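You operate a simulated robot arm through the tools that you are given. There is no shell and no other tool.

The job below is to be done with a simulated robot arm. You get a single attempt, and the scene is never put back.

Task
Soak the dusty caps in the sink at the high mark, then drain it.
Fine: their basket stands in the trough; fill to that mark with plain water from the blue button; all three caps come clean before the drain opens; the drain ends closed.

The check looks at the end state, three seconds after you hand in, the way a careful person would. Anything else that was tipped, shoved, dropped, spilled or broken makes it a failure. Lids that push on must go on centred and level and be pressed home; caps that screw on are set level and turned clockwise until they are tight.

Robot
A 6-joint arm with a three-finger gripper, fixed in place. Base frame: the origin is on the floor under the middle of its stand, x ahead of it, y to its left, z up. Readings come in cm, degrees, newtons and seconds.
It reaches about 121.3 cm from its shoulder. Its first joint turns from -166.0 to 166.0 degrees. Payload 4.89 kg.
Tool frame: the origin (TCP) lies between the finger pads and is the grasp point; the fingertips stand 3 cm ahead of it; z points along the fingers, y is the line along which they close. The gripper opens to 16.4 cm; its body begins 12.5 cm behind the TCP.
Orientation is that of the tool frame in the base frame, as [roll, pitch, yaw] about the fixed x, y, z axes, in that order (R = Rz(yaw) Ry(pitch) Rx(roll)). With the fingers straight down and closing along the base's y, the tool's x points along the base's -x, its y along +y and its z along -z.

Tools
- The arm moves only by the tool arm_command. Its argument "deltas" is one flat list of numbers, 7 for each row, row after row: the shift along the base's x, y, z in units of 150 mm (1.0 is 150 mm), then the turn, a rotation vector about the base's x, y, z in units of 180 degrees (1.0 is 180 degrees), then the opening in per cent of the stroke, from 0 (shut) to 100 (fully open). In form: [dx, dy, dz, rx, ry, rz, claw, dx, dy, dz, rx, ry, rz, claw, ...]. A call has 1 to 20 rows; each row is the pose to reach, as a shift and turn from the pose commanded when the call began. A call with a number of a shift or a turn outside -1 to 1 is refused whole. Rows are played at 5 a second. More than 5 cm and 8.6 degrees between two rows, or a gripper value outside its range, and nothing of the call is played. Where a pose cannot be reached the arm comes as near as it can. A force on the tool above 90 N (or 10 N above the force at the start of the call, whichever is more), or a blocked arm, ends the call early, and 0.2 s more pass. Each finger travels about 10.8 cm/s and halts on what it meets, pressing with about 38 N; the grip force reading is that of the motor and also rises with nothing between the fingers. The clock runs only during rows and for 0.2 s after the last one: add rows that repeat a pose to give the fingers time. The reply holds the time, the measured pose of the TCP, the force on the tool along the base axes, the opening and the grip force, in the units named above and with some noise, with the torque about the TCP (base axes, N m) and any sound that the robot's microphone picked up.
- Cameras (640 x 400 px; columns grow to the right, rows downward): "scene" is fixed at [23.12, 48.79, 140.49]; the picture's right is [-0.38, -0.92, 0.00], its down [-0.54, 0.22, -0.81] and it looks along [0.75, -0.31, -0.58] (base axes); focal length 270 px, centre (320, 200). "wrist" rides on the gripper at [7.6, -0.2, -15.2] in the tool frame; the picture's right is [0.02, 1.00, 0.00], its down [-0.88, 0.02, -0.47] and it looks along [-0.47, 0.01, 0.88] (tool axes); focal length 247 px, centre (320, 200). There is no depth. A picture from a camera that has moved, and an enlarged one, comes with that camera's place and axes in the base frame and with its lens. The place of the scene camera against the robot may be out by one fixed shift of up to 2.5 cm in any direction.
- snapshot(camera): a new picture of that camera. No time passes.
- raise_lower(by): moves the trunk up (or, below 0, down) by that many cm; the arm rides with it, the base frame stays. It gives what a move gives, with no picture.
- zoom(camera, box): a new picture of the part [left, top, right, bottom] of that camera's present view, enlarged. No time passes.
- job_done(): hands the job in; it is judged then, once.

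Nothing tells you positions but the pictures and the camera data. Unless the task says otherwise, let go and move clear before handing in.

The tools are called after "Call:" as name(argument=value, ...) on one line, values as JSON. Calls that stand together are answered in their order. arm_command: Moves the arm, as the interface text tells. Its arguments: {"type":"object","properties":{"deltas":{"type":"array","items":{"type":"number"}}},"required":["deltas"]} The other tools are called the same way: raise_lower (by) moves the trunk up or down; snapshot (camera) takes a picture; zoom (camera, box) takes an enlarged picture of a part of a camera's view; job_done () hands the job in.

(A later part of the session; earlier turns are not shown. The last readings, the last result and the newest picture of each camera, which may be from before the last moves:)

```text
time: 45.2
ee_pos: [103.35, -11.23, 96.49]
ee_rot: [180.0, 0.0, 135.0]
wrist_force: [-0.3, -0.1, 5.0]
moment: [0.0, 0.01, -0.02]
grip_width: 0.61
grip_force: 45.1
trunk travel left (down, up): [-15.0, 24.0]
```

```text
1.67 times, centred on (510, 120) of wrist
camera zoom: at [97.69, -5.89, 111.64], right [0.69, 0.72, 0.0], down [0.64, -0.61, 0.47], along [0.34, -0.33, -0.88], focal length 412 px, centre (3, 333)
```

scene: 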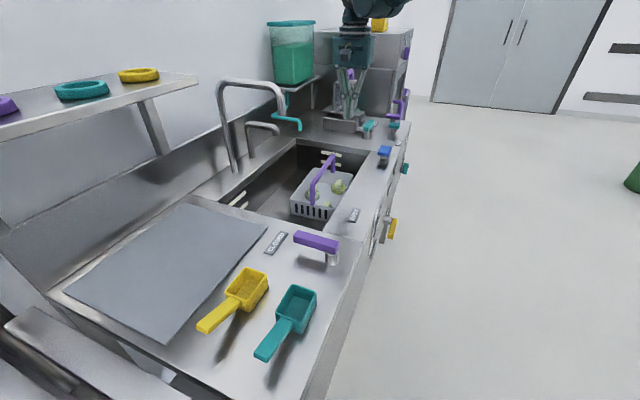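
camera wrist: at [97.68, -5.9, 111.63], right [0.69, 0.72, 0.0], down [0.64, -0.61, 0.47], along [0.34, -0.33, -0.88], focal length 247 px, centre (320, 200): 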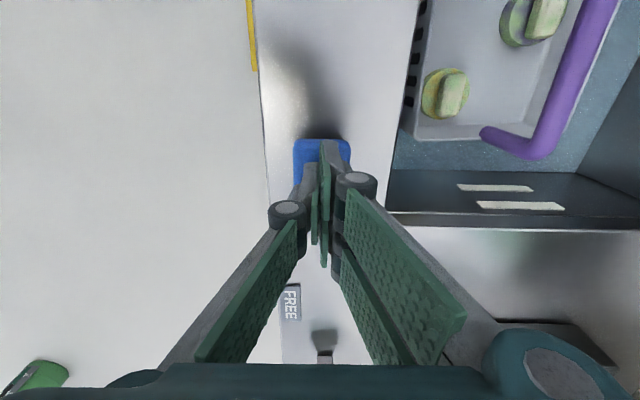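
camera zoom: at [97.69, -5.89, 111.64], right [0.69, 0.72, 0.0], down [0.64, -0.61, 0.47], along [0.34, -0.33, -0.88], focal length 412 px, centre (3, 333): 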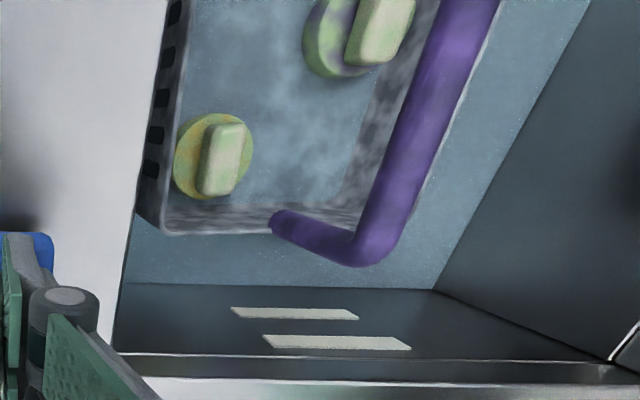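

The level has risen roughly 1–1.5 cm in about 1.8 s, with HIGH perhaps 12 cm above the floor. I'll hold for 4 s more and measure again.

Call:
arm_command(deltas=[0, 0, 0, 0, 0, 0, 0, 0, 0, 0, 0, 0, 0, 0, 0, 0, 0, 0, 0, 0, 0, 0, 0, 0, 0, 0, 0, 0, 0, 0, 0, 0, 0, 0, 0, 0, 0, 0, 0, 0, 0, 0, 0, 0, 0, 0, 0, 0, 0, 0, 0, 0, 0, 0, 0, 0, 0, 0, 0, 0, 0, 0, 0, 0, 0, 0, 0, 0, 0, 0, 0, 0, 0, 0, 0, 0, 0, 0, 0, 0, 0, 0, 0, 0, 0, 0, 0, 0, 0, 0, 0, 0, 0, 0, 0, 0, 0, 0, 0, 0, 0, 0, 0, 0, 0, 0, 0, 0, 0, 0, 0, 0, 0, 0, 0, 0, 0, 0, 0, 0, 0, 0, 0, 0, 0, 0, 0, 0, 0, 0, 0, 0, 0])

Call:
zoom(camera="scene", box=[220, 110, 400, 220])

Call:
zoom(camera="wrist", box=[380, 0, 640, 240])

```text
time: 49.2
ee_pos: [103.28, -11.2, 96.34]
ee_rot: [179.9, 0.0, 135.1]
wrist_force: [0.2, -0.9, 3.2]
moment: [0.01, -0.03, 0.01]
grip_width: 0.6
grip_force: 44.4
trunk travel left (down, up): [-15.0, 24.0]
```

```text
3.56 times, centred on (310, 165) of scene
camera zoom: at [23.12, 48.79, 140.49], right [-0.38, -0.92, 0.0], down [-0.54, 0.22, -0.81], along [0.75, -0.31, -0.58], focal length 960 px, centre (356, 324)
```

zoom: 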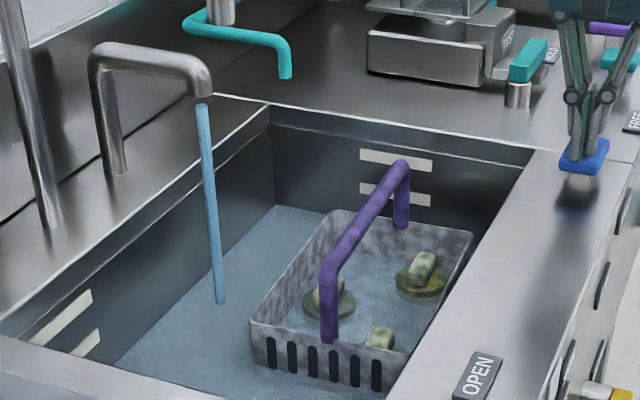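

```text
1.67 times, centred on (510, 120) of wrist
camera zoom: at [97.69, -5.89, 111.64], right [0.69, 0.72, 0.0], down [0.64, -0.61, 0.47], along [0.34, -0.33, -0.88], focal length 412 px, centre (3, 333)
```

zoom: 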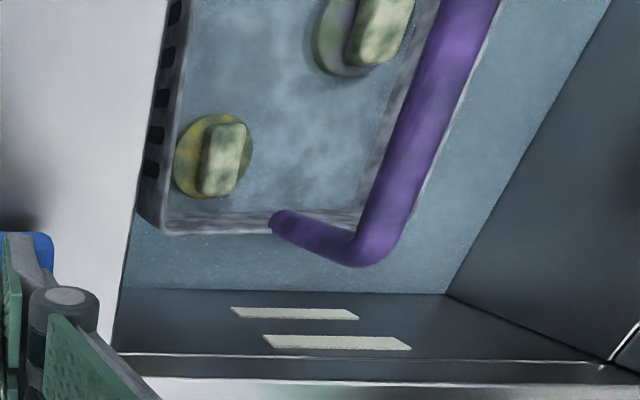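

The level rises slowly, roughly 35–40 s more to HIGH by my estimate. I'll hold for 16 s and re-measure.

Call:
arm_command(deltas=[0, 0, 0, 0, 0, 0, 0, 0, 0, 0, 0, 0, 0, 0, 0, 0, 0, 0, 0, 0, 0, 0, 0, 0, 0, 0, 0, 0, 0, 0, 0, 0, 0, 0, 0, 0, 0, 0, 0, 0, 0, 0, 0, 0, 0, 0, 0, 0, 0, 0, 0, 0, 0, 0, 0, 0, 0, 0, 0, 0, 0, 0, 0, 0, 0, 0, 0, 0, 0, 0, 0, 0, 0, 0, 0, 0, 0, 0, 0, 0, 0, 0, 0, 0, 0, 0, 0, 0, 0, 0, 0, 0, 0, 0, 0, 0, 0, 0, 0, 0, 0, 0, 0, 0, 0, 0, 0, 0, 0, 0, 0, 0, 0, 0, 0, 0, 0, 0, 0, 0, 0, 0, 0, 0, 0, 0, 0, 0, 0, 0, 0, 0, 0])

Call:
arm_command(deltas=[0, 0, 0, 0, 0, 0, 0, 0, 0, 0, 0, 0, 0, 0, 0, 0, 0, 0, 0, 0, 0, 0, 0, 0, 0, 0, 0, 0, 0, 0, 0, 0, 0, 0, 0, 0, 0, 0, 0, 0, 0, 0, 0, 0, 0, 0, 0, 0, 0, 0, 0, 0, 0, 0, 0, 0, 0, 0, 0, 0, 0, 0, 0, 0, 0, 0, 0, 0, 0, 0, 0, 0, 0, 0, 0, 0, 0, 0, 0, 0, 0, 0, 0, 0, 0, 0, 0, 0, 0, 0, 0, 0, 0, 0, 0, 0, 0, 0, 0, 0, 0, 0, 0, 0, 0, 0, 0, 0, 0, 0, 0, 0, 0, 0, 0, 0, 0, 0, 0, 0, 0, 0, 0, 0, 0, 0, 0, 0, 0, 0, 0, 0, 0])

Call:
arm_command(deltas=[0, 0, 0, 0, 0, 0, 0, 0, 0, 0, 0, 0, 0, 0, 0, 0, 0, 0, 0, 0, 0, 0, 0, 0, 0, 0, 0, 0, 0, 0, 0, 0, 0, 0, 0, 0, 0, 0, 0, 0, 0, 0, 0, 0, 0, 0, 0, 0, 0, 0, 0, 0, 0, 0, 0, 0, 0, 0, 0, 0, 0, 0, 0, 0, 0, 0, 0, 0, 0, 0, 0, 0, 0, 0, 0, 0, 0, 0, 0, 0, 0, 0, 0, 0, 0, 0, 0, 0, 0, 0, 0, 0, 0, 0, 0, 0, 0, 0, 0, 0, 0, 0, 0, 0, 0, 0, 0, 0, 0, 0, 0, 0, 0, 0, 0, 0, 0, 0, 0, 0, 0, 0, 0, 0, 0, 0, 0, 0, 0, 0, 0, 0, 0])

Call:
arm_command(deltas=[0, 0, 0, 0, 0, 0, 0, 0, 0, 0, 0, 0, 0, 0, 0, 0, 0, 0, 0, 0, 0, 0, 0, 0, 0, 0, 0, 0, 0, 0, 0, 0, 0, 0, 0, 0, 0, 0, 0, 0, 0, 0, 0, 0, 0, 0, 0, 0, 0, 0, 0, 0, 0, 0, 0, 0, 0, 0, 0, 0, 0, 0, 0, 0, 0, 0, 0, 0, 0, 0, 0, 0, 0, 0, 0, 0, 0, 0, 0, 0, 0, 0, 0, 0, 0, 0, 0, 0, 0, 0, 0, 0, 0, 0, 0, 0, 0, 0, 0, 0, 0, 0, 0, 0, 0, 0, 0, 0, 0, 0, 0, 0, 0, 0, 0, 0, 0, 0, 0, 0, 0, 0, 0, 0, 0, 0, 0, 0, 0, 0, 0, 0, 0])

Call:
zoom(camera="scene", box=[220, 110, 400, 220])

Call:
zoom(camera="wrist", box=[380, 0, 640, 240])

```text
time: 53.2
ee_pos: [103.38, -11.27, 96.39]
ee_rot: [179.9, 0.0, 135.1]
wrist_force: [-1.4, 0.0, 4.0]
moment: [0.0, 0.01, 0.01]
grip_width: 0.6
grip_force: 45.0
trunk travel left (down, up): [-15.0, 24.0]
```

```text
time: 57.2
ee_pos: [103.25, -11.26, 96.46]
ee_rot: [-180.0, -0.1, 135.0]
wrist_force: [0.1, 0.0, 2.8]
moment: [0.04, -0.03, -0.01]
grip_width: 0.58
grip_force: 44.9
trunk travel left (down, up): [-15.0, 24.0]
```

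```text
time: 61.2
ee_pos: [103.35, -11.3, 96.37]
ee_rot: [-180.0, 0.1, 135.1]
wrist_force: [1.2, -0.2, 3.6]
moment: [0.01, 0.0, -0.02]
grip_width: 0.59
grip_force: 45.0
trunk travel left (down, up): [-15.0, 24.0]
```

```text
time: 65.2
ee_pos: [103.29, -11.19, 96.32]
ee_rot: [-179.9, 0.1, 135.0]
wrist_force: [0.5, -0.2, 3.9]
moment: [0.04, 0.02, 0.01]
grip_width: 0.6
grip_force: 45.1
trunk travel left (down, up): [-15.0, 24.0]
```

```text
3.56 times, centred on (310, 165) of scene
camera zoom: at [23.12, 48.79, 140.49], right [-0.38, -0.92, 0.0], down [-0.54, 0.22, -0.81], along [0.75, -0.31, -0.58], focal length 960 px, centre (356, 324)
```

zoom: 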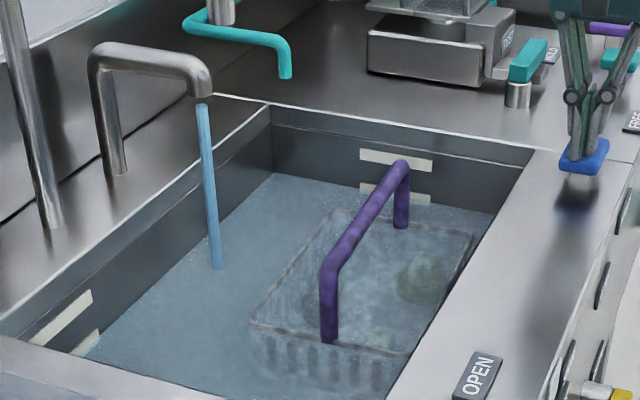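

```text
1.67 times, centred on (510, 120) of wrist
camera zoom: at [97.69, -5.89, 111.64], right [0.69, 0.72, 0.0], down [0.64, -0.61, 0.47], along [0.34, -0.33, -0.88], focal length 412 px, centre (3, 333)
```

zoom: 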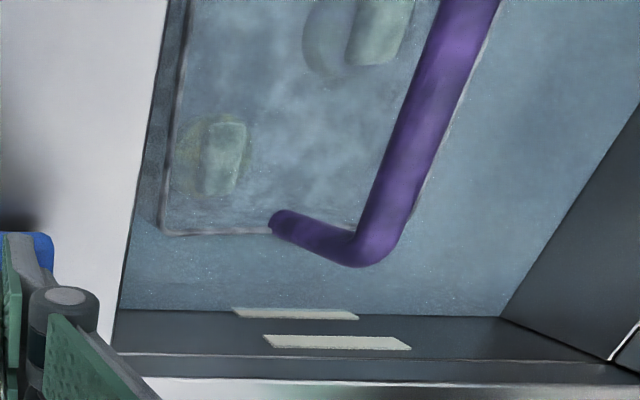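

The water is now right at the LOW bar. By rate, HIGH is about 17–18 s away; I'll hold 12 s more and check closely.

Call:
arm_command(deltas=[0, 0, 0, 0, 0, 0, 0, 0, 0, 0, 0, 0, 0, 0, 0, 0, 0, 0, 0, 0, 0, 0, 0, 0, 0, 0, 0, 0, 0, 0, 0, 0, 0, 0, 0, 0, 0, 0, 0, 0, 0, 0, 0, 0, 0, 0, 0, 0, 0, 0, 0, 0, 0, 0, 0, 0, 0, 0, 0, 0, 0, 0, 0, 0, 0, 0, 0, 0, 0, 0, 0, 0, 0, 0, 0, 0, 0, 0, 0, 0, 0, 0, 0, 0, 0, 0, 0, 0, 0, 0, 0, 0, 0, 0, 0, 0, 0, 0, 0, 0, 0, 0, 0, 0, 0, 0, 0, 0, 0, 0, 0, 0, 0, 0, 0, 0, 0, 0, 0, 0, 0, 0, 0, 0, 0, 0, 0, 0, 0, 0, 0, 0, 0])

Call:
arm_command(deltas=[0, 0, 0, 0, 0, 0, 0, 0, 0, 0, 0, 0, 0, 0, 0, 0, 0, 0, 0, 0, 0, 0, 0, 0, 0, 0, 0, 0, 0, 0, 0, 0, 0, 0, 0, 0, 0, 0, 0, 0, 0, 0, 0, 0, 0, 0, 0, 0, 0, 0, 0, 0, 0, 0, 0, 0, 0, 0, 0, 0, 0, 0, 0, 0, 0, 0, 0, 0, 0, 0, 0, 0, 0, 0, 0, 0, 0, 0, 0, 0, 0, 0, 0, 0, 0, 0, 0, 0, 0, 0, 0, 0, 0, 0, 0, 0, 0, 0, 0, 0, 0, 0, 0, 0, 0, 0, 0, 0, 0, 0, 0, 0, 0, 0, 0, 0, 0, 0, 0, 0, 0, 0, 0, 0, 0, 0, 0, 0, 0, 0, 0, 0, 0])

Call:
arm_command(deltas=[0, 0, 0, 0, 0, 0, 0, 0, 0, 0, 0, 0, 0, 0, 0, 0, 0, 0, 0, 0, 0, 0, 0, 0, 0, 0, 0, 0, 0, 0, 0, 0, 0, 0, 0, 0, 0, 0, 0, 0, 0, 0, 0, 0, 0, 0, 0, 0, 0, 0, 0, 0, 0, 0, 0, 0, 0, 0, 0, 0, 0, 0, 0, 0, 0, 0, 0, 0, 0, 0, 0, 0, 0, 0, 0, 0, 0, 0, 0, 0, 0, 0, 0, 0, 0, 0, 0, 0, 0, 0, 0, 0, 0, 0, 0, 0, 0, 0, 0, 0, 0, 0, 0, 0, 0, 0, 0, 0, 0, 0, 0, 0, 0, 0, 0, 0, 0, 0, 0, 0, 0, 0, 0, 0, 0, 0, 0, 0, 0, 0, 0, 0, 0])

Call:
zoom(camera="scene", box=[290, 120, 370, 170])

Call:
zoom(camera="wrist", box=[440, 140, 640, 240])

Call:
zoom(camera="scene", box=[220, 110, 400, 220])

```text
time: 69.2
ee_pos: [103.32, -11.14, 96.39]
ee_rot: [180.0, 0.0, 135.1]
wrist_force: [-0.1, -0.1, 3.8]
moment: [0.02, 0.02, -0.02]
grip_width: 0.58
grip_force: 45.2
trunk travel left (down, up): [-15.0, 24.0]
```

```text
time: 73.2
ee_pos: [103.35, -11.23, 96.39]
ee_rot: [180.0, 0.0, 135.0]
wrist_force: [-0.5, 0.0, 3.0]
moment: [0.01, 0.04, 0.01]
grip_width: 0.63
grip_force: 45.2
trunk travel left (down, up): [-15.0, 24.0]
```

```text
time: 77.2
ee_pos: [103.42, -11.17, 96.42]
ee_rot: [180.0, 0.1, 135.0]
wrist_force: [0.4, 0.1, 3.4]
moment: [-0.01, 0.0, 0.0]
grip_width: 0.61
grip_force: 44.9
trunk travel left (down, up): [-15.0, 24.0]
```

```text
8.00 times, centred on (330, 145) of scene
camera zoom: at [23.12, 48.79, 140.49], right [-0.38, -0.92, 0.0], down [-0.54, 0.22, -0.81], along [0.75, -0.31, -0.58], focal length 2161 px, centre (240, 640)
```

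zoom: 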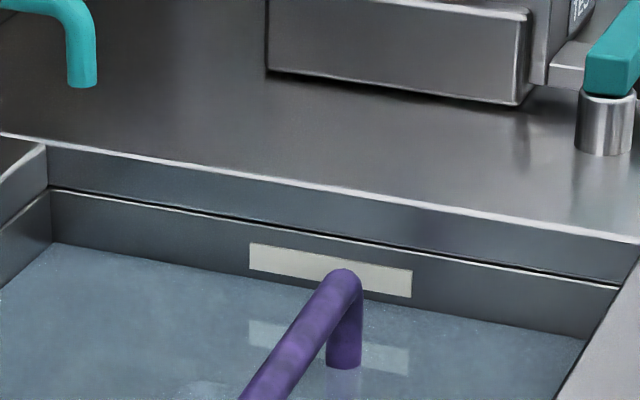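

```text
3.20 times, centred on (540, 190) of wrist
camera zoom: at [97.69, -5.89, 111.64], right [0.69, 0.72, 0.0], down [0.64, -0.61, 0.47], along [0.34, -0.33, -0.88], focal length 790 px, centre (-384, 232)
```

zoom: 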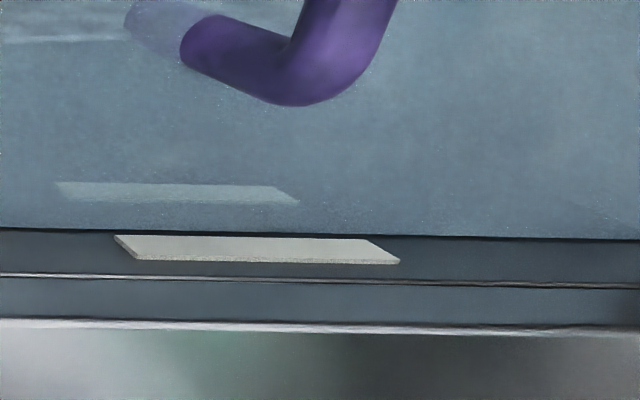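

```text
3.56 times, centred on (310, 165) of scene
camera zoom: at [23.12, 48.79, 140.49], right [-0.38, -0.92, 0.0], down [-0.54, 0.22, -0.81], along [0.75, -0.31, -0.58], focal length 960 px, centre (356, 324)
```

zoom: 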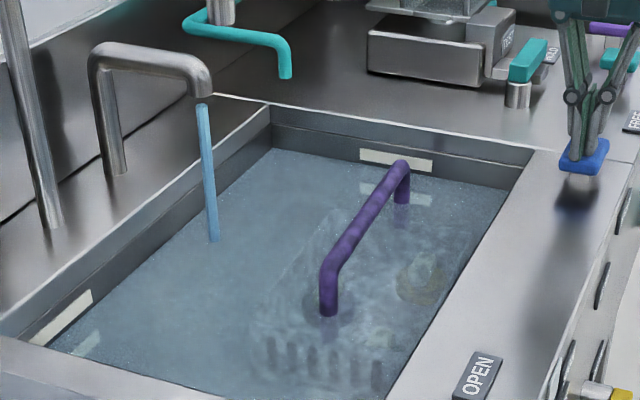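

The water is just under the HIGH bar and should reach its middle in about 4.5 s. I'll hold about 3.8 s and then lift off in the same call.

Call:
arm_command(deltas=[0, 0, 0, 0, 0, 0, 0, 0, 0, 0, 0, 0, 0, 0, 0, 0, 0, 0, 0, 0, 0, 0, 0, 0, 0, 0, 0, 0, 0, 0, 0, 0, 0, 0, 0, 0, 0, 0, 0, 0, 0, 0, 0, 0, 0, 0, 0, 0, 0, 0, 0, 0, 0, 0, 0, 0, 0, 0, 0, 0, 0, 0, 0, 0, 0, 0, 0, 0, 0, 0, 0, 0, 0, 0, 0, 0, 0, 0, 0, 0, 0, 0, 0, 0, 0, 0, 0, 0, 0, 0, 0, 0, 0, 0, 0, 0, 0, 0, 0, 0, 0, 0, 0, 0, 0, 0, 0, 0, 0, 0, 0, 0, 0, 0, 0, 0, 0, 0, 0, 0, 0, 0, 0, 0, 0, 0, 0, 0, 0.15, 0, 0, 0, 0, 0, 0, 0.3, 0, 0, 0, 0])

Call:
zoom(camera="scene", box=[290, 120, 370, 170])

Call:
zoom(camera="scene", box=[220, 90, 440, 230])

Call:
snapshot(camera="wrist")

```text
time: 81.4
ee_pos: [103.52, -11.31, 100.88]
ee_rot: [180.0, 0.0, 135.0]
wrist_force: [1.3, -0.5, -0.2]
moment: [0.01, 0.11, -0.01]
grip_width: 0.0
grip_force: 45.2
trunk travel left (down, up): [-15.0, 24.0]
```

```text
8.00 times, centred on (330, 145) of scene
camera zoom: at [23.12, 48.79, 140.49], right [-0.38, -0.92, 0.0], down [-0.54, 0.22, -0.81], along [0.75, -0.31, -0.58], focal length 2161 px, centre (240, 640)
```

zoom: 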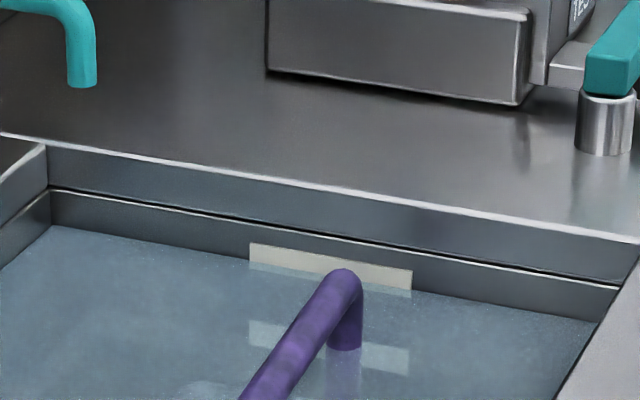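

```text
2.86 times, centred on (330, 160) of scene
camera zoom: at [23.12, 48.79, 140.49], right [-0.38, -0.92, 0.0], down [-0.54, 0.22, -0.81], along [0.75, -0.31, -0.58], focal length 772 px, centre (291, 314)
```

zoom: 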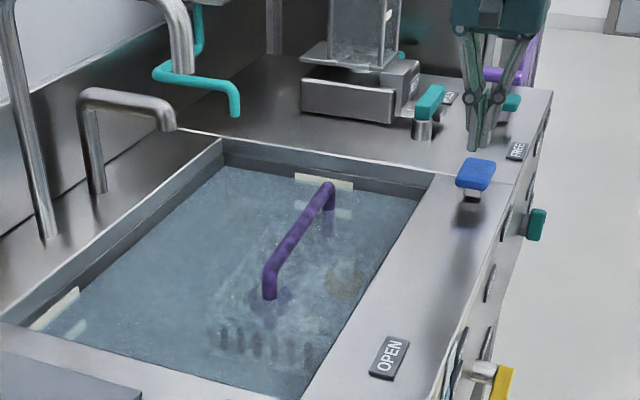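

```text
taken
camera wrist: at [97.84, -5.94, 116.07], right [0.69, 0.72, 0.0], down [0.64, -0.61, 0.47], along [0.34, -0.33, -0.88], focal length 247 px, centre (320, 200)
```

wrist: 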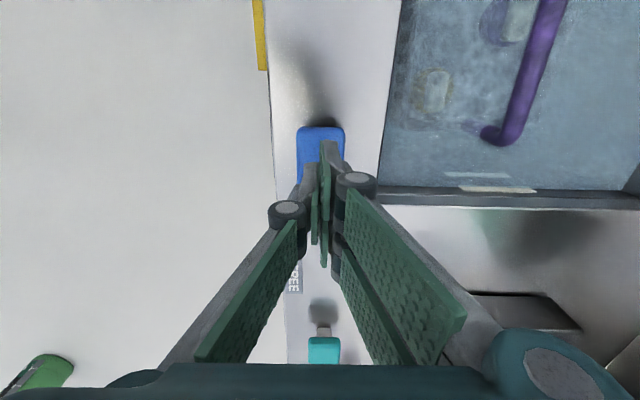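

Flow stopped on release, and the level sits within the HIGH bar, slightly under its middle. I'll go look at the front gauge to judge exactly, while the caps soak.

Call:
arm_command(deltas=[0, 0, 0.25, 0, 0, 0, 0, 0, 0, 0.5, 0, 0, 0, 0, 0, 0, 0.74, 0, 0, 0, 0])

Call:
arm_command(deltas=[-0.247, 0.03, 0, 0, 0, 0.0417, 0, -0.494, 0.06, 0, 0, 0, 0.0833, 0, -0.74, 0.09, 0, 0, 0, 0.125, 0, -0.987, 0.12, 0, 0, 0, 0.1667, 0])

Call:
arm_command(deltas=[-0.247, 0.03, 0, 0, 0, 0.0417, 0, -0.494, 0.06, 0, 0, 0, 0.0833, 0, -0.74, 0.09, 0, 0, 0, 0.125, 0, -0.987, 0.12, 0, 0, 0, 0.1667, 0])

Call:
arm_command(deltas=[-0.247, 0.03, -0.1, 0, 0, 0.0417, 0, -0.494, 0.06, -0.2, 0, 0, 0.0833, 0, -0.74, 0.09, -0.3, 0, 0, 0.125, 0, -0.987, 0.12, -0.4, 0, 0, 0.1667, 0])

Call:
snapshot(camera="wrist")

Call:
snapshot(camera="scene")

```text
time: 82.2
ee_pos: [103.53, -11.22, 111.93]
ee_rot: [179.9, 0.0, 135.0]
wrist_force: [0.5, 0.2, -1.2]
moment: [0.03, 0.15, -0.01]
grip_width: 0.01
grip_force: 45.0
trunk travel left (down, up): [-15.0, 24.0]
```

```text
time: 83.2
ee_pos: [88.5, -9.72, 112.06]
ee_rot: [-180.0, -0.1, 165.2]
wrist_force: [1.0, -0.3, -0.4]
moment: [0.05, 0.18, 0.0]
grip_width: 0.02
grip_force: 45.2
trunk travel left (down, up): [-15.0, 24.0]
```

```text
time: 84.2
ee_pos: [73.52, -7.7, 111.72]
ee_rot: [179.9, 0.1, -165.0]
wrist_force: [1.6, -0.7, -0.6]
moment: [0.02, 0.25, -0.03]
grip_width: 0.0
grip_force: 44.8
trunk travel left (down, up): [-15.0, 24.0]
```

```text
time: 85.2
ee_pos: [58.75, -5.86, 105.8]
ee_rot: [180.0, -0.1, -134.8]
wrist_force: [1.3, -0.5, -0.7]
moment: [0.04, 0.16, 0.01]
grip_width: 0.0
grip_force: 45.3
trunk travel left (down, up): [-15.0, 24.0]
```

```text
taken
camera wrist: at [53.46, -11.33, 121.01], right [-0.72, 0.69, 0.0], down [0.61, 0.64, 0.47], along [0.33, 0.34, -0.88], focal length 247 px, centre (320, 200)
```

wrist: 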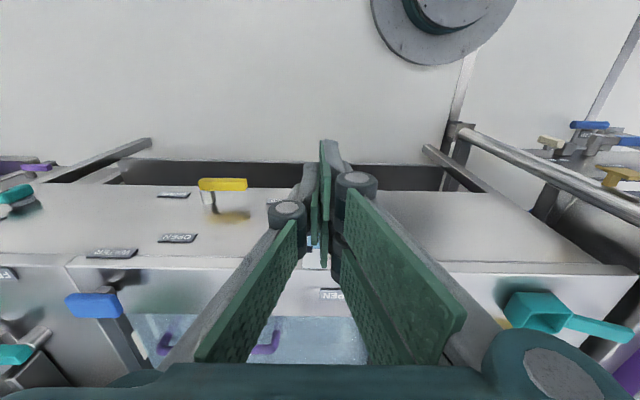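

```text
taken
```

scene: 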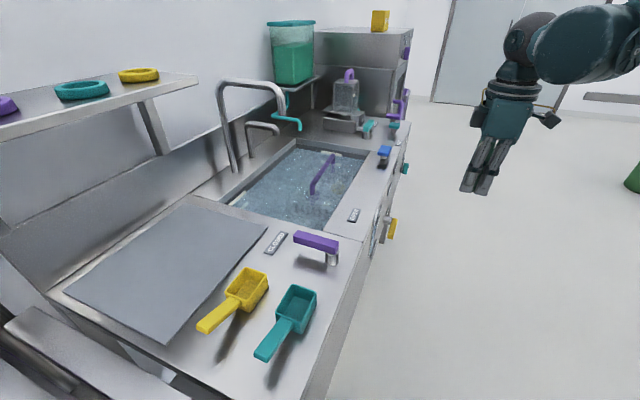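

The closed fingers block the gauge, so I'll open them to see past.

Call:
arm_command(deltas=[0, 0, 0, 0, 0, 0, 40, 0, 0, 0, 0, 0, 0, 80, 0, 0, 0, 0, 0, 0, 100, 0, 0, 0, 0, 0, 0, 100, 0, 0, 0, 0, 0, 0, 100])

Call:
snapshot(camera="wrist")

Call:
zoom(camera="wrist", box=[260, 180, 380, 280])

Call:
zoom(camera="scene", box=[290, 120, 370, 170])

```text
time: 86.4
ee_pos: [58.91, -5.91, 105.81]
ee_rot: [180.0, 0.0, -134.9]
wrist_force: [0.8, -0.3, 0.1]
moment: [-0.02, -0.01, -0.03]
grip_width: 16.4
grip_force: 0.0
trunk travel left (down, up): [-15.0, 24.0]
```

```text
taken
camera wrist: at [53.42, -11.3, 121.05], right [-0.72, 0.69, 0.0], down [0.61, 0.64, 0.47], along [0.33, 0.34, -0.88], focal length 247 px, centre (320, 200)
```

wrist: 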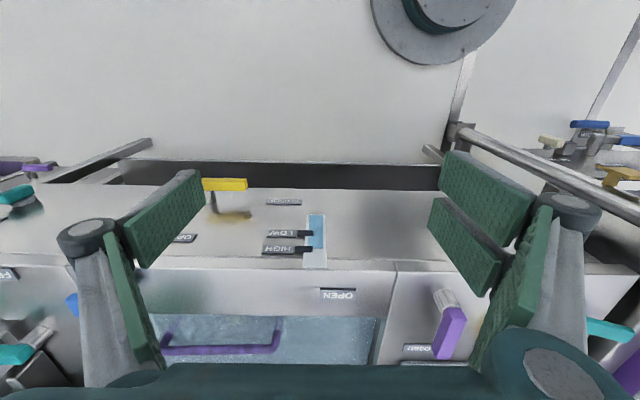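

```text
4.00 times, centred on (320, 230) of wrist
camera zoom: at [53.42, -11.3, 121.05], right [-0.72, 0.69, 0.0], down [0.61, 0.64, 0.47], along [0.33, 0.34, -0.88], focal length 988 px, centre (320, 80)
```

zoom: 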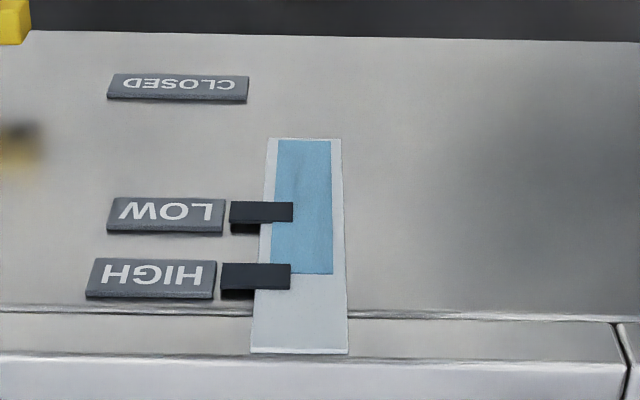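

```text
8.00 times, centred on (330, 145) of scene
camera zoom: at [23.12, 48.79, 140.49], right [-0.38, -0.92, 0.0], down [-0.54, 0.22, -0.81], along [0.75, -0.31, -0.58], focal length 2161 px, centre (240, 640)
```

zoom: 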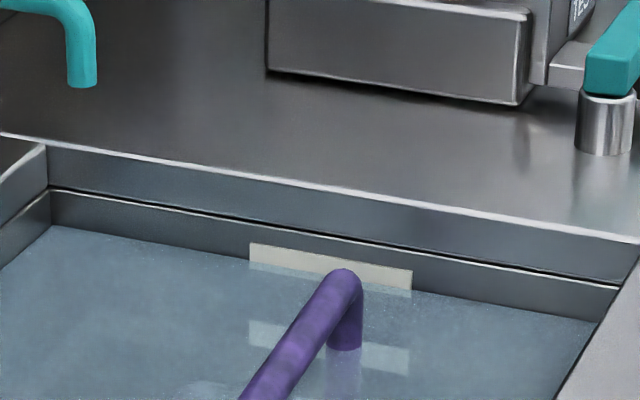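

The gauge reads a little under the HIGH tick (~0.5 cm), so I'll top up with roughly 1.5 s more water. First I'll use this view to study the drain lever and the caps.

Call:
zoom(camera="wrist", box=[160, 160, 320, 280])

Call:
zoom(camera="wrist", box=[140, 290, 400, 370])

Call:
zoom(camera="scene", box=[240, 130, 380, 230])

Call:
zoom(camera="scene", box=[350, 180, 430, 280])

```text
3.33 times, centred on (240, 220) of wrist
camera zoom: at [53.42, -11.3, 121.05], right [-0.72, 0.69, 0.0], down [0.61, 0.64, 0.47], along [0.33, 0.34, -0.88], focal length 823 px, centre (587, 133)
```

zoom: 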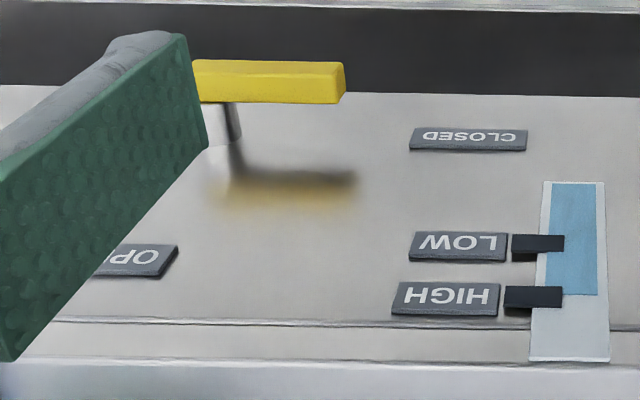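

```text
2.46 times, centred on (270, 330) of wrist
camera zoom: at [53.42, -11.3, 121.05], right [-0.72, 0.69, 0.0], down [0.61, 0.64, 0.47], along [0.33, 0.34, -0.88], focal length 608 px, centre (443, -120)
```

zoom: 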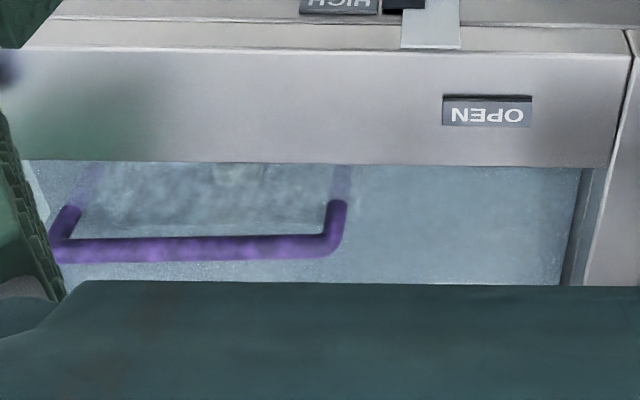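

```text
4.00 times, centred on (310, 180) of scene
camera zoom: at [23.12, 48.79, 140.49], right [-0.38, -0.92, 0.0], down [-0.54, 0.22, -0.81], along [0.75, -0.31, -0.58], focal length 1080 px, centre (360, 280)
```

zoom: 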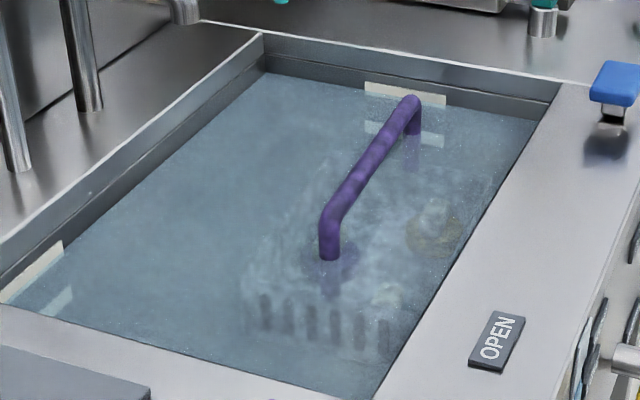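

```text
4.00 times, centred on (390, 230) of scene
camera zoom: at [23.12, 48.79, 140.49], right [-0.38, -0.92, 0.0], down [-0.54, 0.22, -0.81], along [0.75, -0.31, -0.58], focal length 1080 px, centre (40, 80)
```

zoom: 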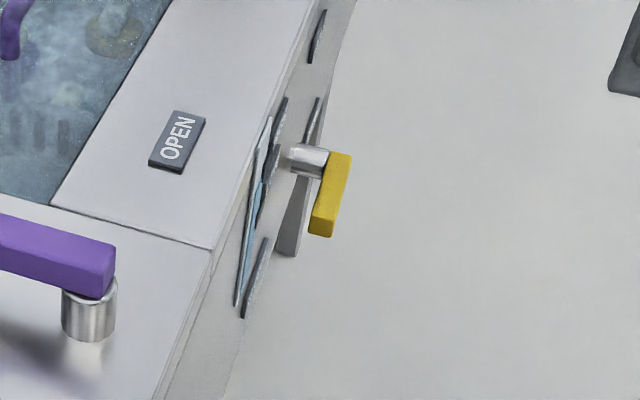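

The drain lever points left (CLOSED), and OPEN lies straight above its pivot. Now I'll go back to the blue button for a short top-up.

Call:
arm_command(deltas=[0.247, -0.03, 0.1, 0, 0, -0.0417, 70, 0.494, -0.06, 0.2, 0, 0, -0.0833, 40, 0.74, -0.09, 0.3, 0, 0, -0.125, 20, 0.987, -0.12, 0.4, 0, 0, -0.1667, 0])

Call:
arm_command(deltas=[0.247, -0.03, 0, 0, 0, -0.0417, 0, 0.494, -0.06, 0, 0, 0, -0.0833, 0, 0.74, -0.09, 0, 0, 0, -0.125, 0, 0.987, -0.12, 0, 0, 0, -0.1667, 0])

Call:
arm_command(deltas=[0.247, -0.03, 0, 0, 0, -0.0417, 0, 0.494, -0.06, 0, 0, 0, -0.0833, 0, 0.74, -0.09, 0, 0, 0, -0.125, 0, 0.973, -0.12, 0, 0, 0, -0.1667, 0])

Call:
snapshot(camera="wrist")

Call:
zoom(camera="scene", box=[220, 90, 440, 230])

```text
time: 87.4
ee_pos: [73.47, -7.55, 111.92]
ee_rot: [-180.0, 0.0, -165.1]
wrist_force: [-0.7, 0.7, 0.3]
moment: [-0.02, -0.2, 0.04]
grip_width: 0.0
grip_force: 38.8
trunk travel left (down, up): [-15.0, 24.0]
```

```text
time: 88.4
ee_pos: [88.61, -9.31, 112.12]
ee_rot: [180.0, 0.0, 164.9]
wrist_force: [-1.2, 0.3, 1.0]
moment: [-0.03, -0.2, 0.0]
grip_width: 0.0
grip_force: 38.2
trunk travel left (down, up): [-15.0, 24.0]
```

```text
time: 89.4
ee_pos: [102.94, -11.17, 112.09]
ee_rot: [180.0, -0.1, 134.9]
wrist_force: [-0.5, -0.3, 1.6]
moment: [-0.02, -0.15, -0.02]
grip_width: 0.0
grip_force: 38.1
trunk travel left (down, up): [-15.0, 24.0]
```

```text
taken
camera wrist: at [97.3, -5.89, 127.31], right [0.69, 0.72, 0.0], down [0.64, -0.61, 0.47], along [0.34, -0.33, -0.88], focal length 247 px, centre (320, 200)
```

wrist: 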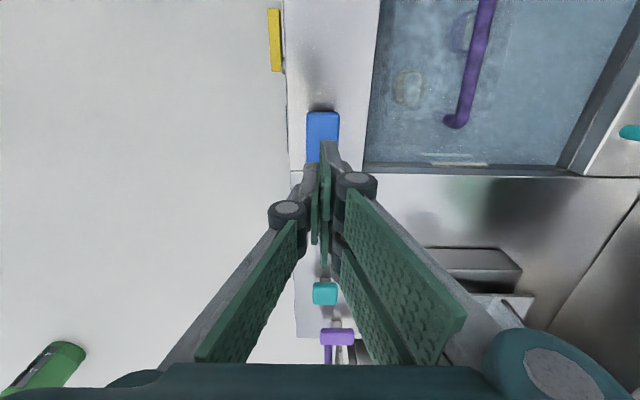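

```text
2.86 times, centred on (330, 160) of scene
camera zoom: at [23.12, 48.79, 140.49], right [-0.38, -0.92, 0.0], down [-0.54, 0.22, -0.81], along [0.75, -0.31, -0.58], focal length 772 px, centre (291, 314)
```

zoom: 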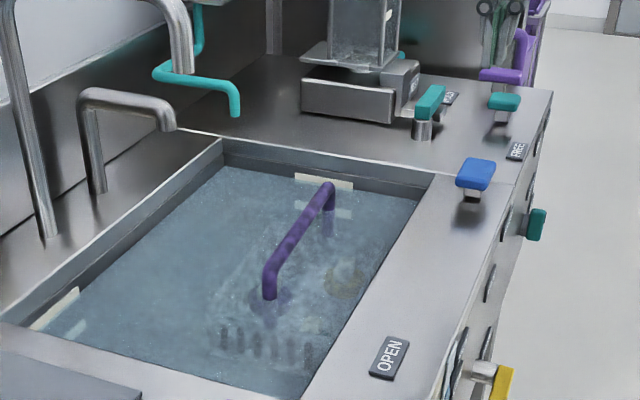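

I'm over the button. I'll descend to just above contact, then do a timed press of about 1.5 s.

Call:
arm_command(deltas=[0.023, -0.005, -0.3, 0, 0, 0, 0, 0.023, -0.005, -0.6, 0, 0, 0, 0, 0.023, -0.005, -0.85, 0, 0, 0, 0, 0.023, -0.005, -0.967, 0, 0, 0, 0])

Call:
arm_command(deltas=[0, 0, -0.08, 0, 0, 0, 0, 0, 0, -0.08, 0, 0, 0, 0, 0, 0, -0.08, 0, 0, 0, 0, 0, 0, -0.08, 0, 0, 0, 0, 0, 0, -0.08, 0, 0, 0, 0, 0, 0, -0.08, 0, 0, 0, 0, 0, 0, -0.08, 0, 0, 0, 0, 0, 0, 0.1, 0, 0, 0, 0, 0, 0, 0.3, 0, 0, 0, 0])

Call:
zoom(camera="scene", box=[290, 120, 370, 170])

Call:
zoom(camera="scene", box=[220, 90, 440, 230])

```text
time: 90.4
ee_pos: [103.45, -11.31, 97.52]
ee_rot: [180.0, 0.0, 134.9]
wrist_force: [-0.1, 0.8, 0.0]
moment: [-0.02, -0.01, 0.01]
grip_width: 0.03
grip_force: 38.0
trunk travel left (down, up): [-15.0, 24.0]
```

```text
time: 92.4
ee_pos: [103.26, -11.13, 101.98]
ee_rot: [-180.0, 0.0, 135.0]
wrist_force: [0.9, -0.2, -0.9]
moment: [0.02, 0.11, 0.03]
grip_width: 0.0
grip_force: 45.4
trunk travel left (down, up): [-15.0, 24.0]
```

```text
8.00 times, centred on (330, 145) of scene
camera zoom: at [23.12, 48.79, 140.49], right [-0.38, -0.92, 0.0], down [-0.54, 0.22, -0.81], along [0.75, -0.31, -0.58], focal length 2161 px, centre (240, 640)
```

zoom: 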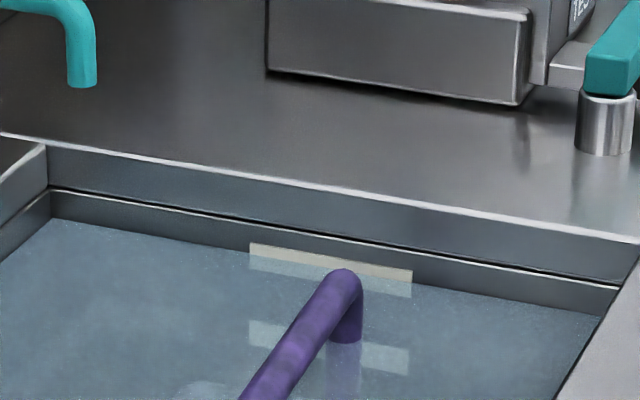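

```text
2.86 times, centred on (330, 160) of scene
camera zoom: at [23.12, 48.79, 140.49], right [-0.38, -0.92, 0.0], down [-0.54, 0.22, -0.81], along [0.75, -0.31, -0.58], focal length 772 px, centre (291, 314)
```

zoom: 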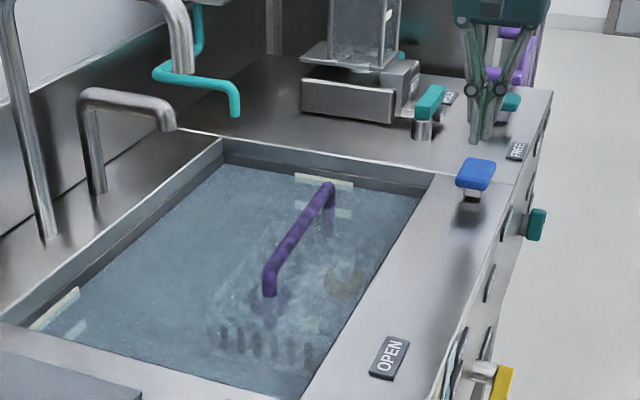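

The waterline now sits right around the middle of the HIGH bar. I'll move to look down into the basket and monitor the caps while they soak.

Call:
arm_command(deltas=[0, 0, 0.25, 0, 0, 0, 0, -0.177, 0.177, 0.45, 0, 0, 0, 0, -0.354, 0.354, 0.6, 0, 0, 0, 0, -0.53, 0.53, 0.75, 0, 0, 0, 0, -0.707, 0.707, 0.85, 0, 0, 0, 0])

Call:
snapshot(camera="wrist")

Call:
zoom(camera="wrist", box=[320, 0, 560, 160])

```text
time: 93.6
ee_pos: [92.6, -0.58, 114.79]
ee_rot: [180.0, 0.0, 134.9]
wrist_force: [1.0, -1.7, -0.5]
moment: [0.22, 0.16, -0.01]
grip_width: 0.02
grip_force: 45.0
trunk travel left (down, up): [-15.0, 24.0]
```

```text
taken
camera wrist: at [87.01, 4.69, 129.94], right [0.69, 0.72, 0.0], down [0.64, -0.61, 0.47], along [0.34, -0.33, -0.88], focal length 247 px, centre (320, 200)
```

wrist: 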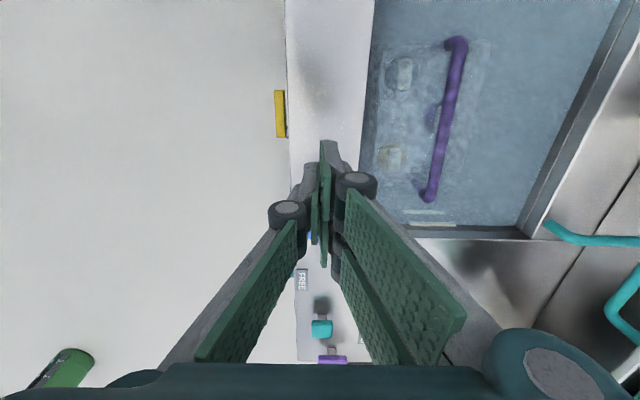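

```text
2.50 times, centred on (440, 80) of wrist
camera zoom: at [87.01, 4.69, 129.94], right [0.69, 0.72, 0.0], down [0.64, -0.61, 0.47], along [0.34, -0.33, -0.88], focal length 617 px, centre (20, 500)
```

zoom: 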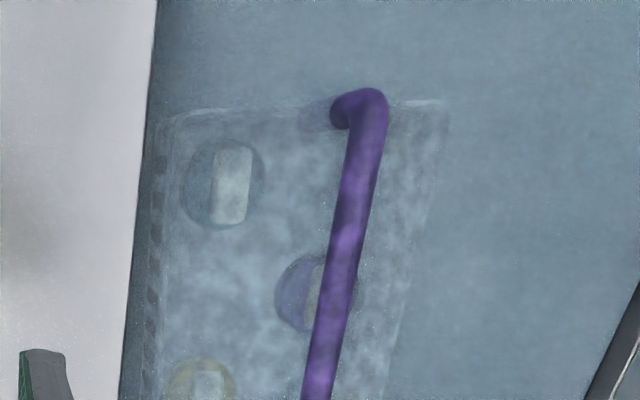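

Underwater the caps already look cleaner (teal, purple and yellow discs). I'll let them soak longer and compare.

Call:
arm_command(deltas=[0, 0, 0, 0, 0, 0, 0, 0, 0, 0, 0, 0, 0, 0, 0, 0, 0, 0, 0, 0, 0, 0, 0, 0, 0, 0, 0, 0, 0, 0, 0, 0, 0, 0, 0, 0, 0, 0, 0, 0, 0, 0, 0, 0, 0, 0, 0, 0, 0, 0, 0, 0, 0, 0, 0, 0, 0, 0, 0, 0, 0, 0, 0, 0, 0, 0, 0, 0, 0, 0, 0, 0, 0, 0, 0, 0, 0, 0, 0, 0, 0, 0, 0, 0, 0, 0, 0, 0, 0, 0, 0, 0, 0, 0, 0, 0, 0, 0, 0, 0, 0, 0, 0, 0, 0, 0, 0, 0, 0, 0, 0, 0, 0, 0, 0, 0, 0, 0, 0, 0, 0, 0, 0, 0, 0, 0, 0, 0, 0, 0, 0, 0, 0])

Call:
arm_command(deltas=[0, 0, 0, 0, 0, 0, 0, 0, 0, 0, 0, 0, 0, 0, 0, 0, 0, 0, 0, 0, 0, 0, 0, 0, 0, 0, 0, 0, 0, 0, 0, 0, 0, 0, 0, 0, 0, 0, 0, 0, 0, 0, 0, 0, 0, 0, 0, 0, 0, 0, 0, 0, 0, 0, 0, 0, 0, 0, 0, 0, 0, 0, 0, 0, 0, 0, 0, 0, 0, 0, 0, 0, 0, 0, 0, 0, 0, 0, 0, 0, 0, 0, 0, 0, 0, 0, 0, 0, 0, 0, 0, 0, 0, 0, 0, 0, 0, 0, 0, 0, 0, 0, 0, 0, 0, 0, 0, 0, 0, 0, 0, 0, 0, 0, 0, 0, 0, 0, 0, 0, 0, 0, 0, 0, 0, 0, 0, 0, 0, 0, 0, 0, 0])

Call:
zoom(camera="wrist", box=[320, 0, 560, 160])

Call:
arm_command(deltas=[0, 0, 0, 0, 0, 0, 0, 0, 0, 0, 0, 0, 0, 0, 0, 0, 0, 0, 0, 0, 0, 0, 0, 0, 0, 0, 0, 0, 0, 0, 0, 0, 0, 0, 0, 0, 0, 0, 0, 0, 0, 0, 0, 0, 0, 0, 0, 0, 0, 0, 0, 0, 0, 0, 0, 0, 0, 0, 0, 0, 0, 0, 0, 0, 0, 0, 0, 0, 0, 0, 0, 0, 0, 0, 0, 0, 0, 0, 0, 0, 0, 0, 0, 0, 0, 0, 0, 0, 0, 0, 0, 0, 0, 0, 0, 0, 0, 0, 0, 0, 0, 0, 0, 0, 0, 0, 0, 0, 0, 0, 0, 0, 0, 0, 0, 0, 0, 0, 0, 0, 0, 0, 0, 0, 0, 0, 0, 0, 0, 0, 0, 0, 0])

Call:
arm_command(deltas=[0, 0, 0, 0, 0, 0, 0, 0, 0, 0, 0, 0, 0, 0, 0, 0, 0, 0, 0, 0, 0, 0, 0, 0, 0, 0, 0, 0, 0, 0, 0, 0, 0, 0, 0, 0, 0, 0, 0, 0, 0, 0, 0, 0, 0, 0, 0, 0, 0, 0, 0, 0, 0, 0, 0, 0, 0, 0, 0, 0, 0, 0, 0, 0, 0, 0, 0, 0, 0, 0, 0, 0, 0, 0, 0, 0, 0, 0, 0, 0, 0, 0, 0, 0, 0, 0, 0, 0, 0, 0, 0, 0, 0, 0, 0, 0, 0, 0, 0, 0, 0, 0, 0, 0, 0, 0, 0, 0, 0, 0, 0, 0, 0, 0, 0, 0, 0, 0, 0, 0, 0, 0, 0, 0, 0, 0, 0, 0, 0, 0, 0, 0, 0])

Call:
zoom(camera="wrist", box=[320, 0, 560, 160])

Call:
zoom(camera="scene", box=[240, 130, 380, 230])

```text
time: 97.6
ee_pos: [92.6, -0.61, 114.81]
ee_rot: [180.0, 0.0, 135.0]
wrist_force: [-0.3, 0.1, -0.1]
moment: [-0.02, 0.0, -0.01]
grip_width: 0.0
grip_force: 45.5
trunk travel left (down, up): [-15.0, 24.0]
```

```text
time: 101.6
ee_pos: [92.62, -0.52, 114.8]
ee_rot: [-180.0, 0.0, 135.0]
wrist_force: [-0.3, 0.9, 0.0]
moment: [0.03, 0.02, -0.01]
grip_width: 0.02
grip_force: 45.4
trunk travel left (down, up): [-15.0, 24.0]
```

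```text
2.50 times, centred on (440, 80) of wrist
camera zoom: at [86.98, 4.8, 129.97], right [0.69, 0.72, 0.0], down [0.64, -0.61, 0.47], along [0.34, -0.33, -0.88], focal length 617 px, centre (20, 500)
```

zoom: 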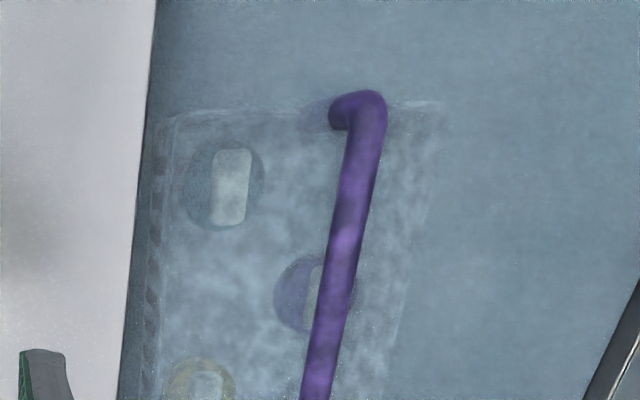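

```text
time: 105.6
ee_pos: [92.64, -0.56, 114.89]
ee_rot: [179.9, 0.0, 135.0]
wrist_force: [-0.4, -0.5, -0.3]
moment: [0.02, -0.02, 0.02]
grip_width: 0.01
grip_force: 45.2
trunk travel left (down, up): [-15.0, 24.0]
```

```text
time: 109.6
ee_pos: [92.66, -0.51, 114.89]
ee_rot: [180.0, 0.1, 135.1]
wrist_force: [-0.6, 0.8, 1.3]
moment: [0.03, -0.02, 0.0]
grip_width: 0.01
grip_force: 45.1
trunk travel left (down, up): [-15.0, 24.0]
```

```text
2.50 times, centred on (440, 80) of wrist
camera zoom: at [86.98, 4.8, 129.97], right [0.69, 0.72, 0.0], down [0.64, -0.61, 0.47], along [0.34, -0.33, -0.88], focal length 617 px, centre (20, 500)
```

zoom: 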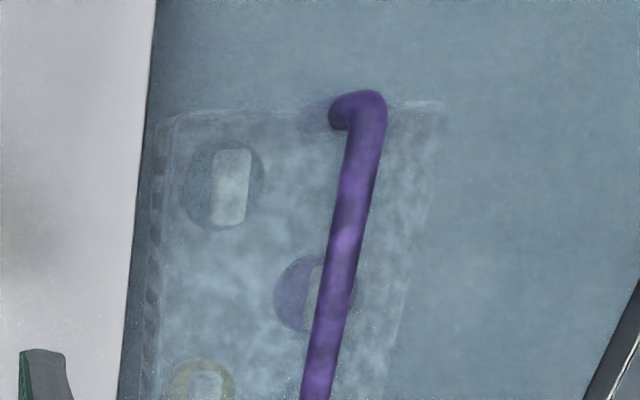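

```text
4.00 times, centred on (310, 180) of scene
camera zoom: at [23.12, 48.79, 140.49], right [-0.38, -0.92, 0.0], down [-0.54, 0.22, -0.81], along [0.75, -0.31, -0.58], focal length 1080 px, centre (360, 280)
```

zoom: 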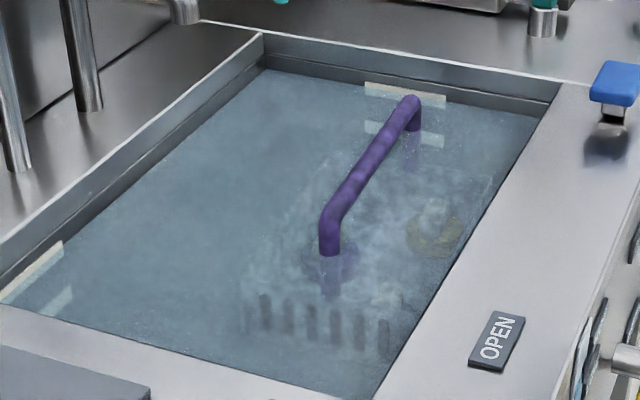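

No change between the last two looks. I'll zoom in hard on the caps to see if any dust mottling is left.

Call:
zoom(camera="wrist", box=[370, 40, 450, 180])

Call:
zoom(camera="wrist", box=[375, 50, 425, 100])

Call:
zoom(camera="wrist", box=[415, 90, 465, 140])

Call:
zoom(camera="wrist", box=[370, 135, 420, 185])

```text
2.86 times, centred on (410, 110) of wrist
camera zoom: at [86.98, 4.8, 129.97], right [0.69, 0.72, 0.0], down [0.64, -0.61, 0.47], along [0.34, -0.33, -0.88], focal length 706 px, centre (63, 457)
```

zoom: 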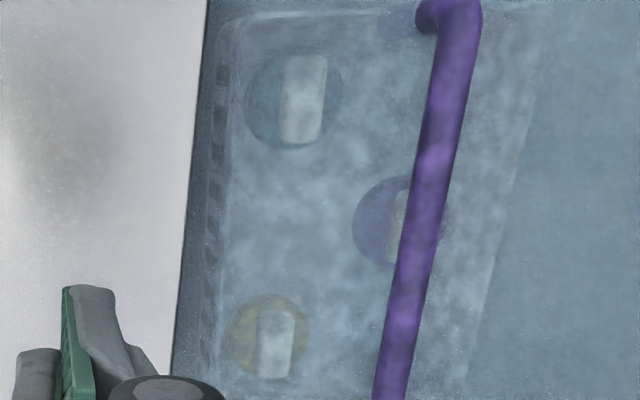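

```text
8.00 times, centred on (400, 75) of wrist
camera zoom: at [86.98, 4.8, 129.97], right [0.69, 0.72, 0.0], down [0.64, -0.61, 0.47], along [0.34, -0.33, -0.88], focal length 1976 px, centre (-320, 1200)
```

zoom: 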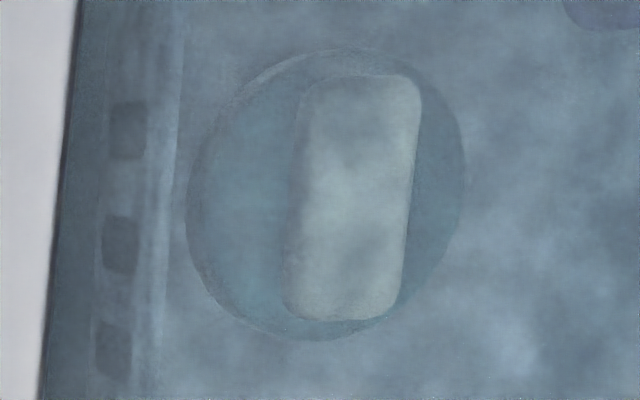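

```text
8.00 times, centred on (440, 115) of wrist
camera zoom: at [86.98, 4.8, 129.97], right [0.69, 0.72, 0.0], down [0.64, -0.61, 0.47], along [0.34, -0.33, -0.88], focal length 1976 px, centre (-640, 880)
```

zoom: 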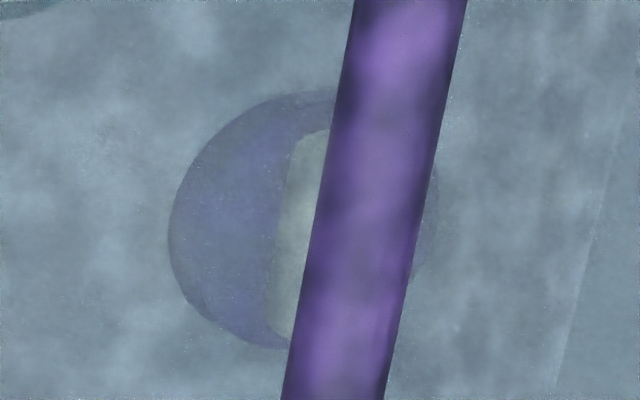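

```text
8.00 times, centred on (395, 160) of wrist
camera zoom: at [86.98, 4.8, 129.97], right [0.69, 0.72, 0.0], down [0.64, -0.61, 0.47], along [0.34, -0.33, -0.88], focal length 1976 px, centre (-280, 520)
```

zoom: 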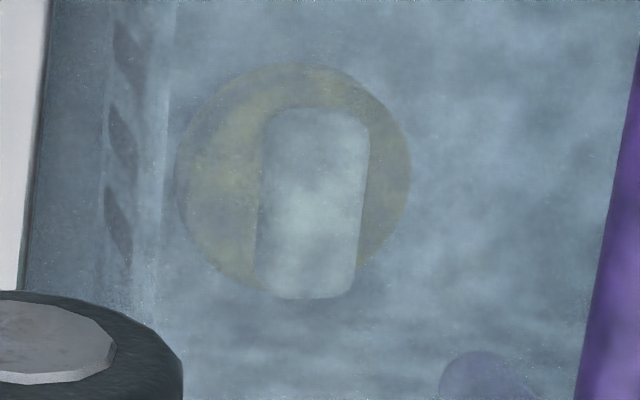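

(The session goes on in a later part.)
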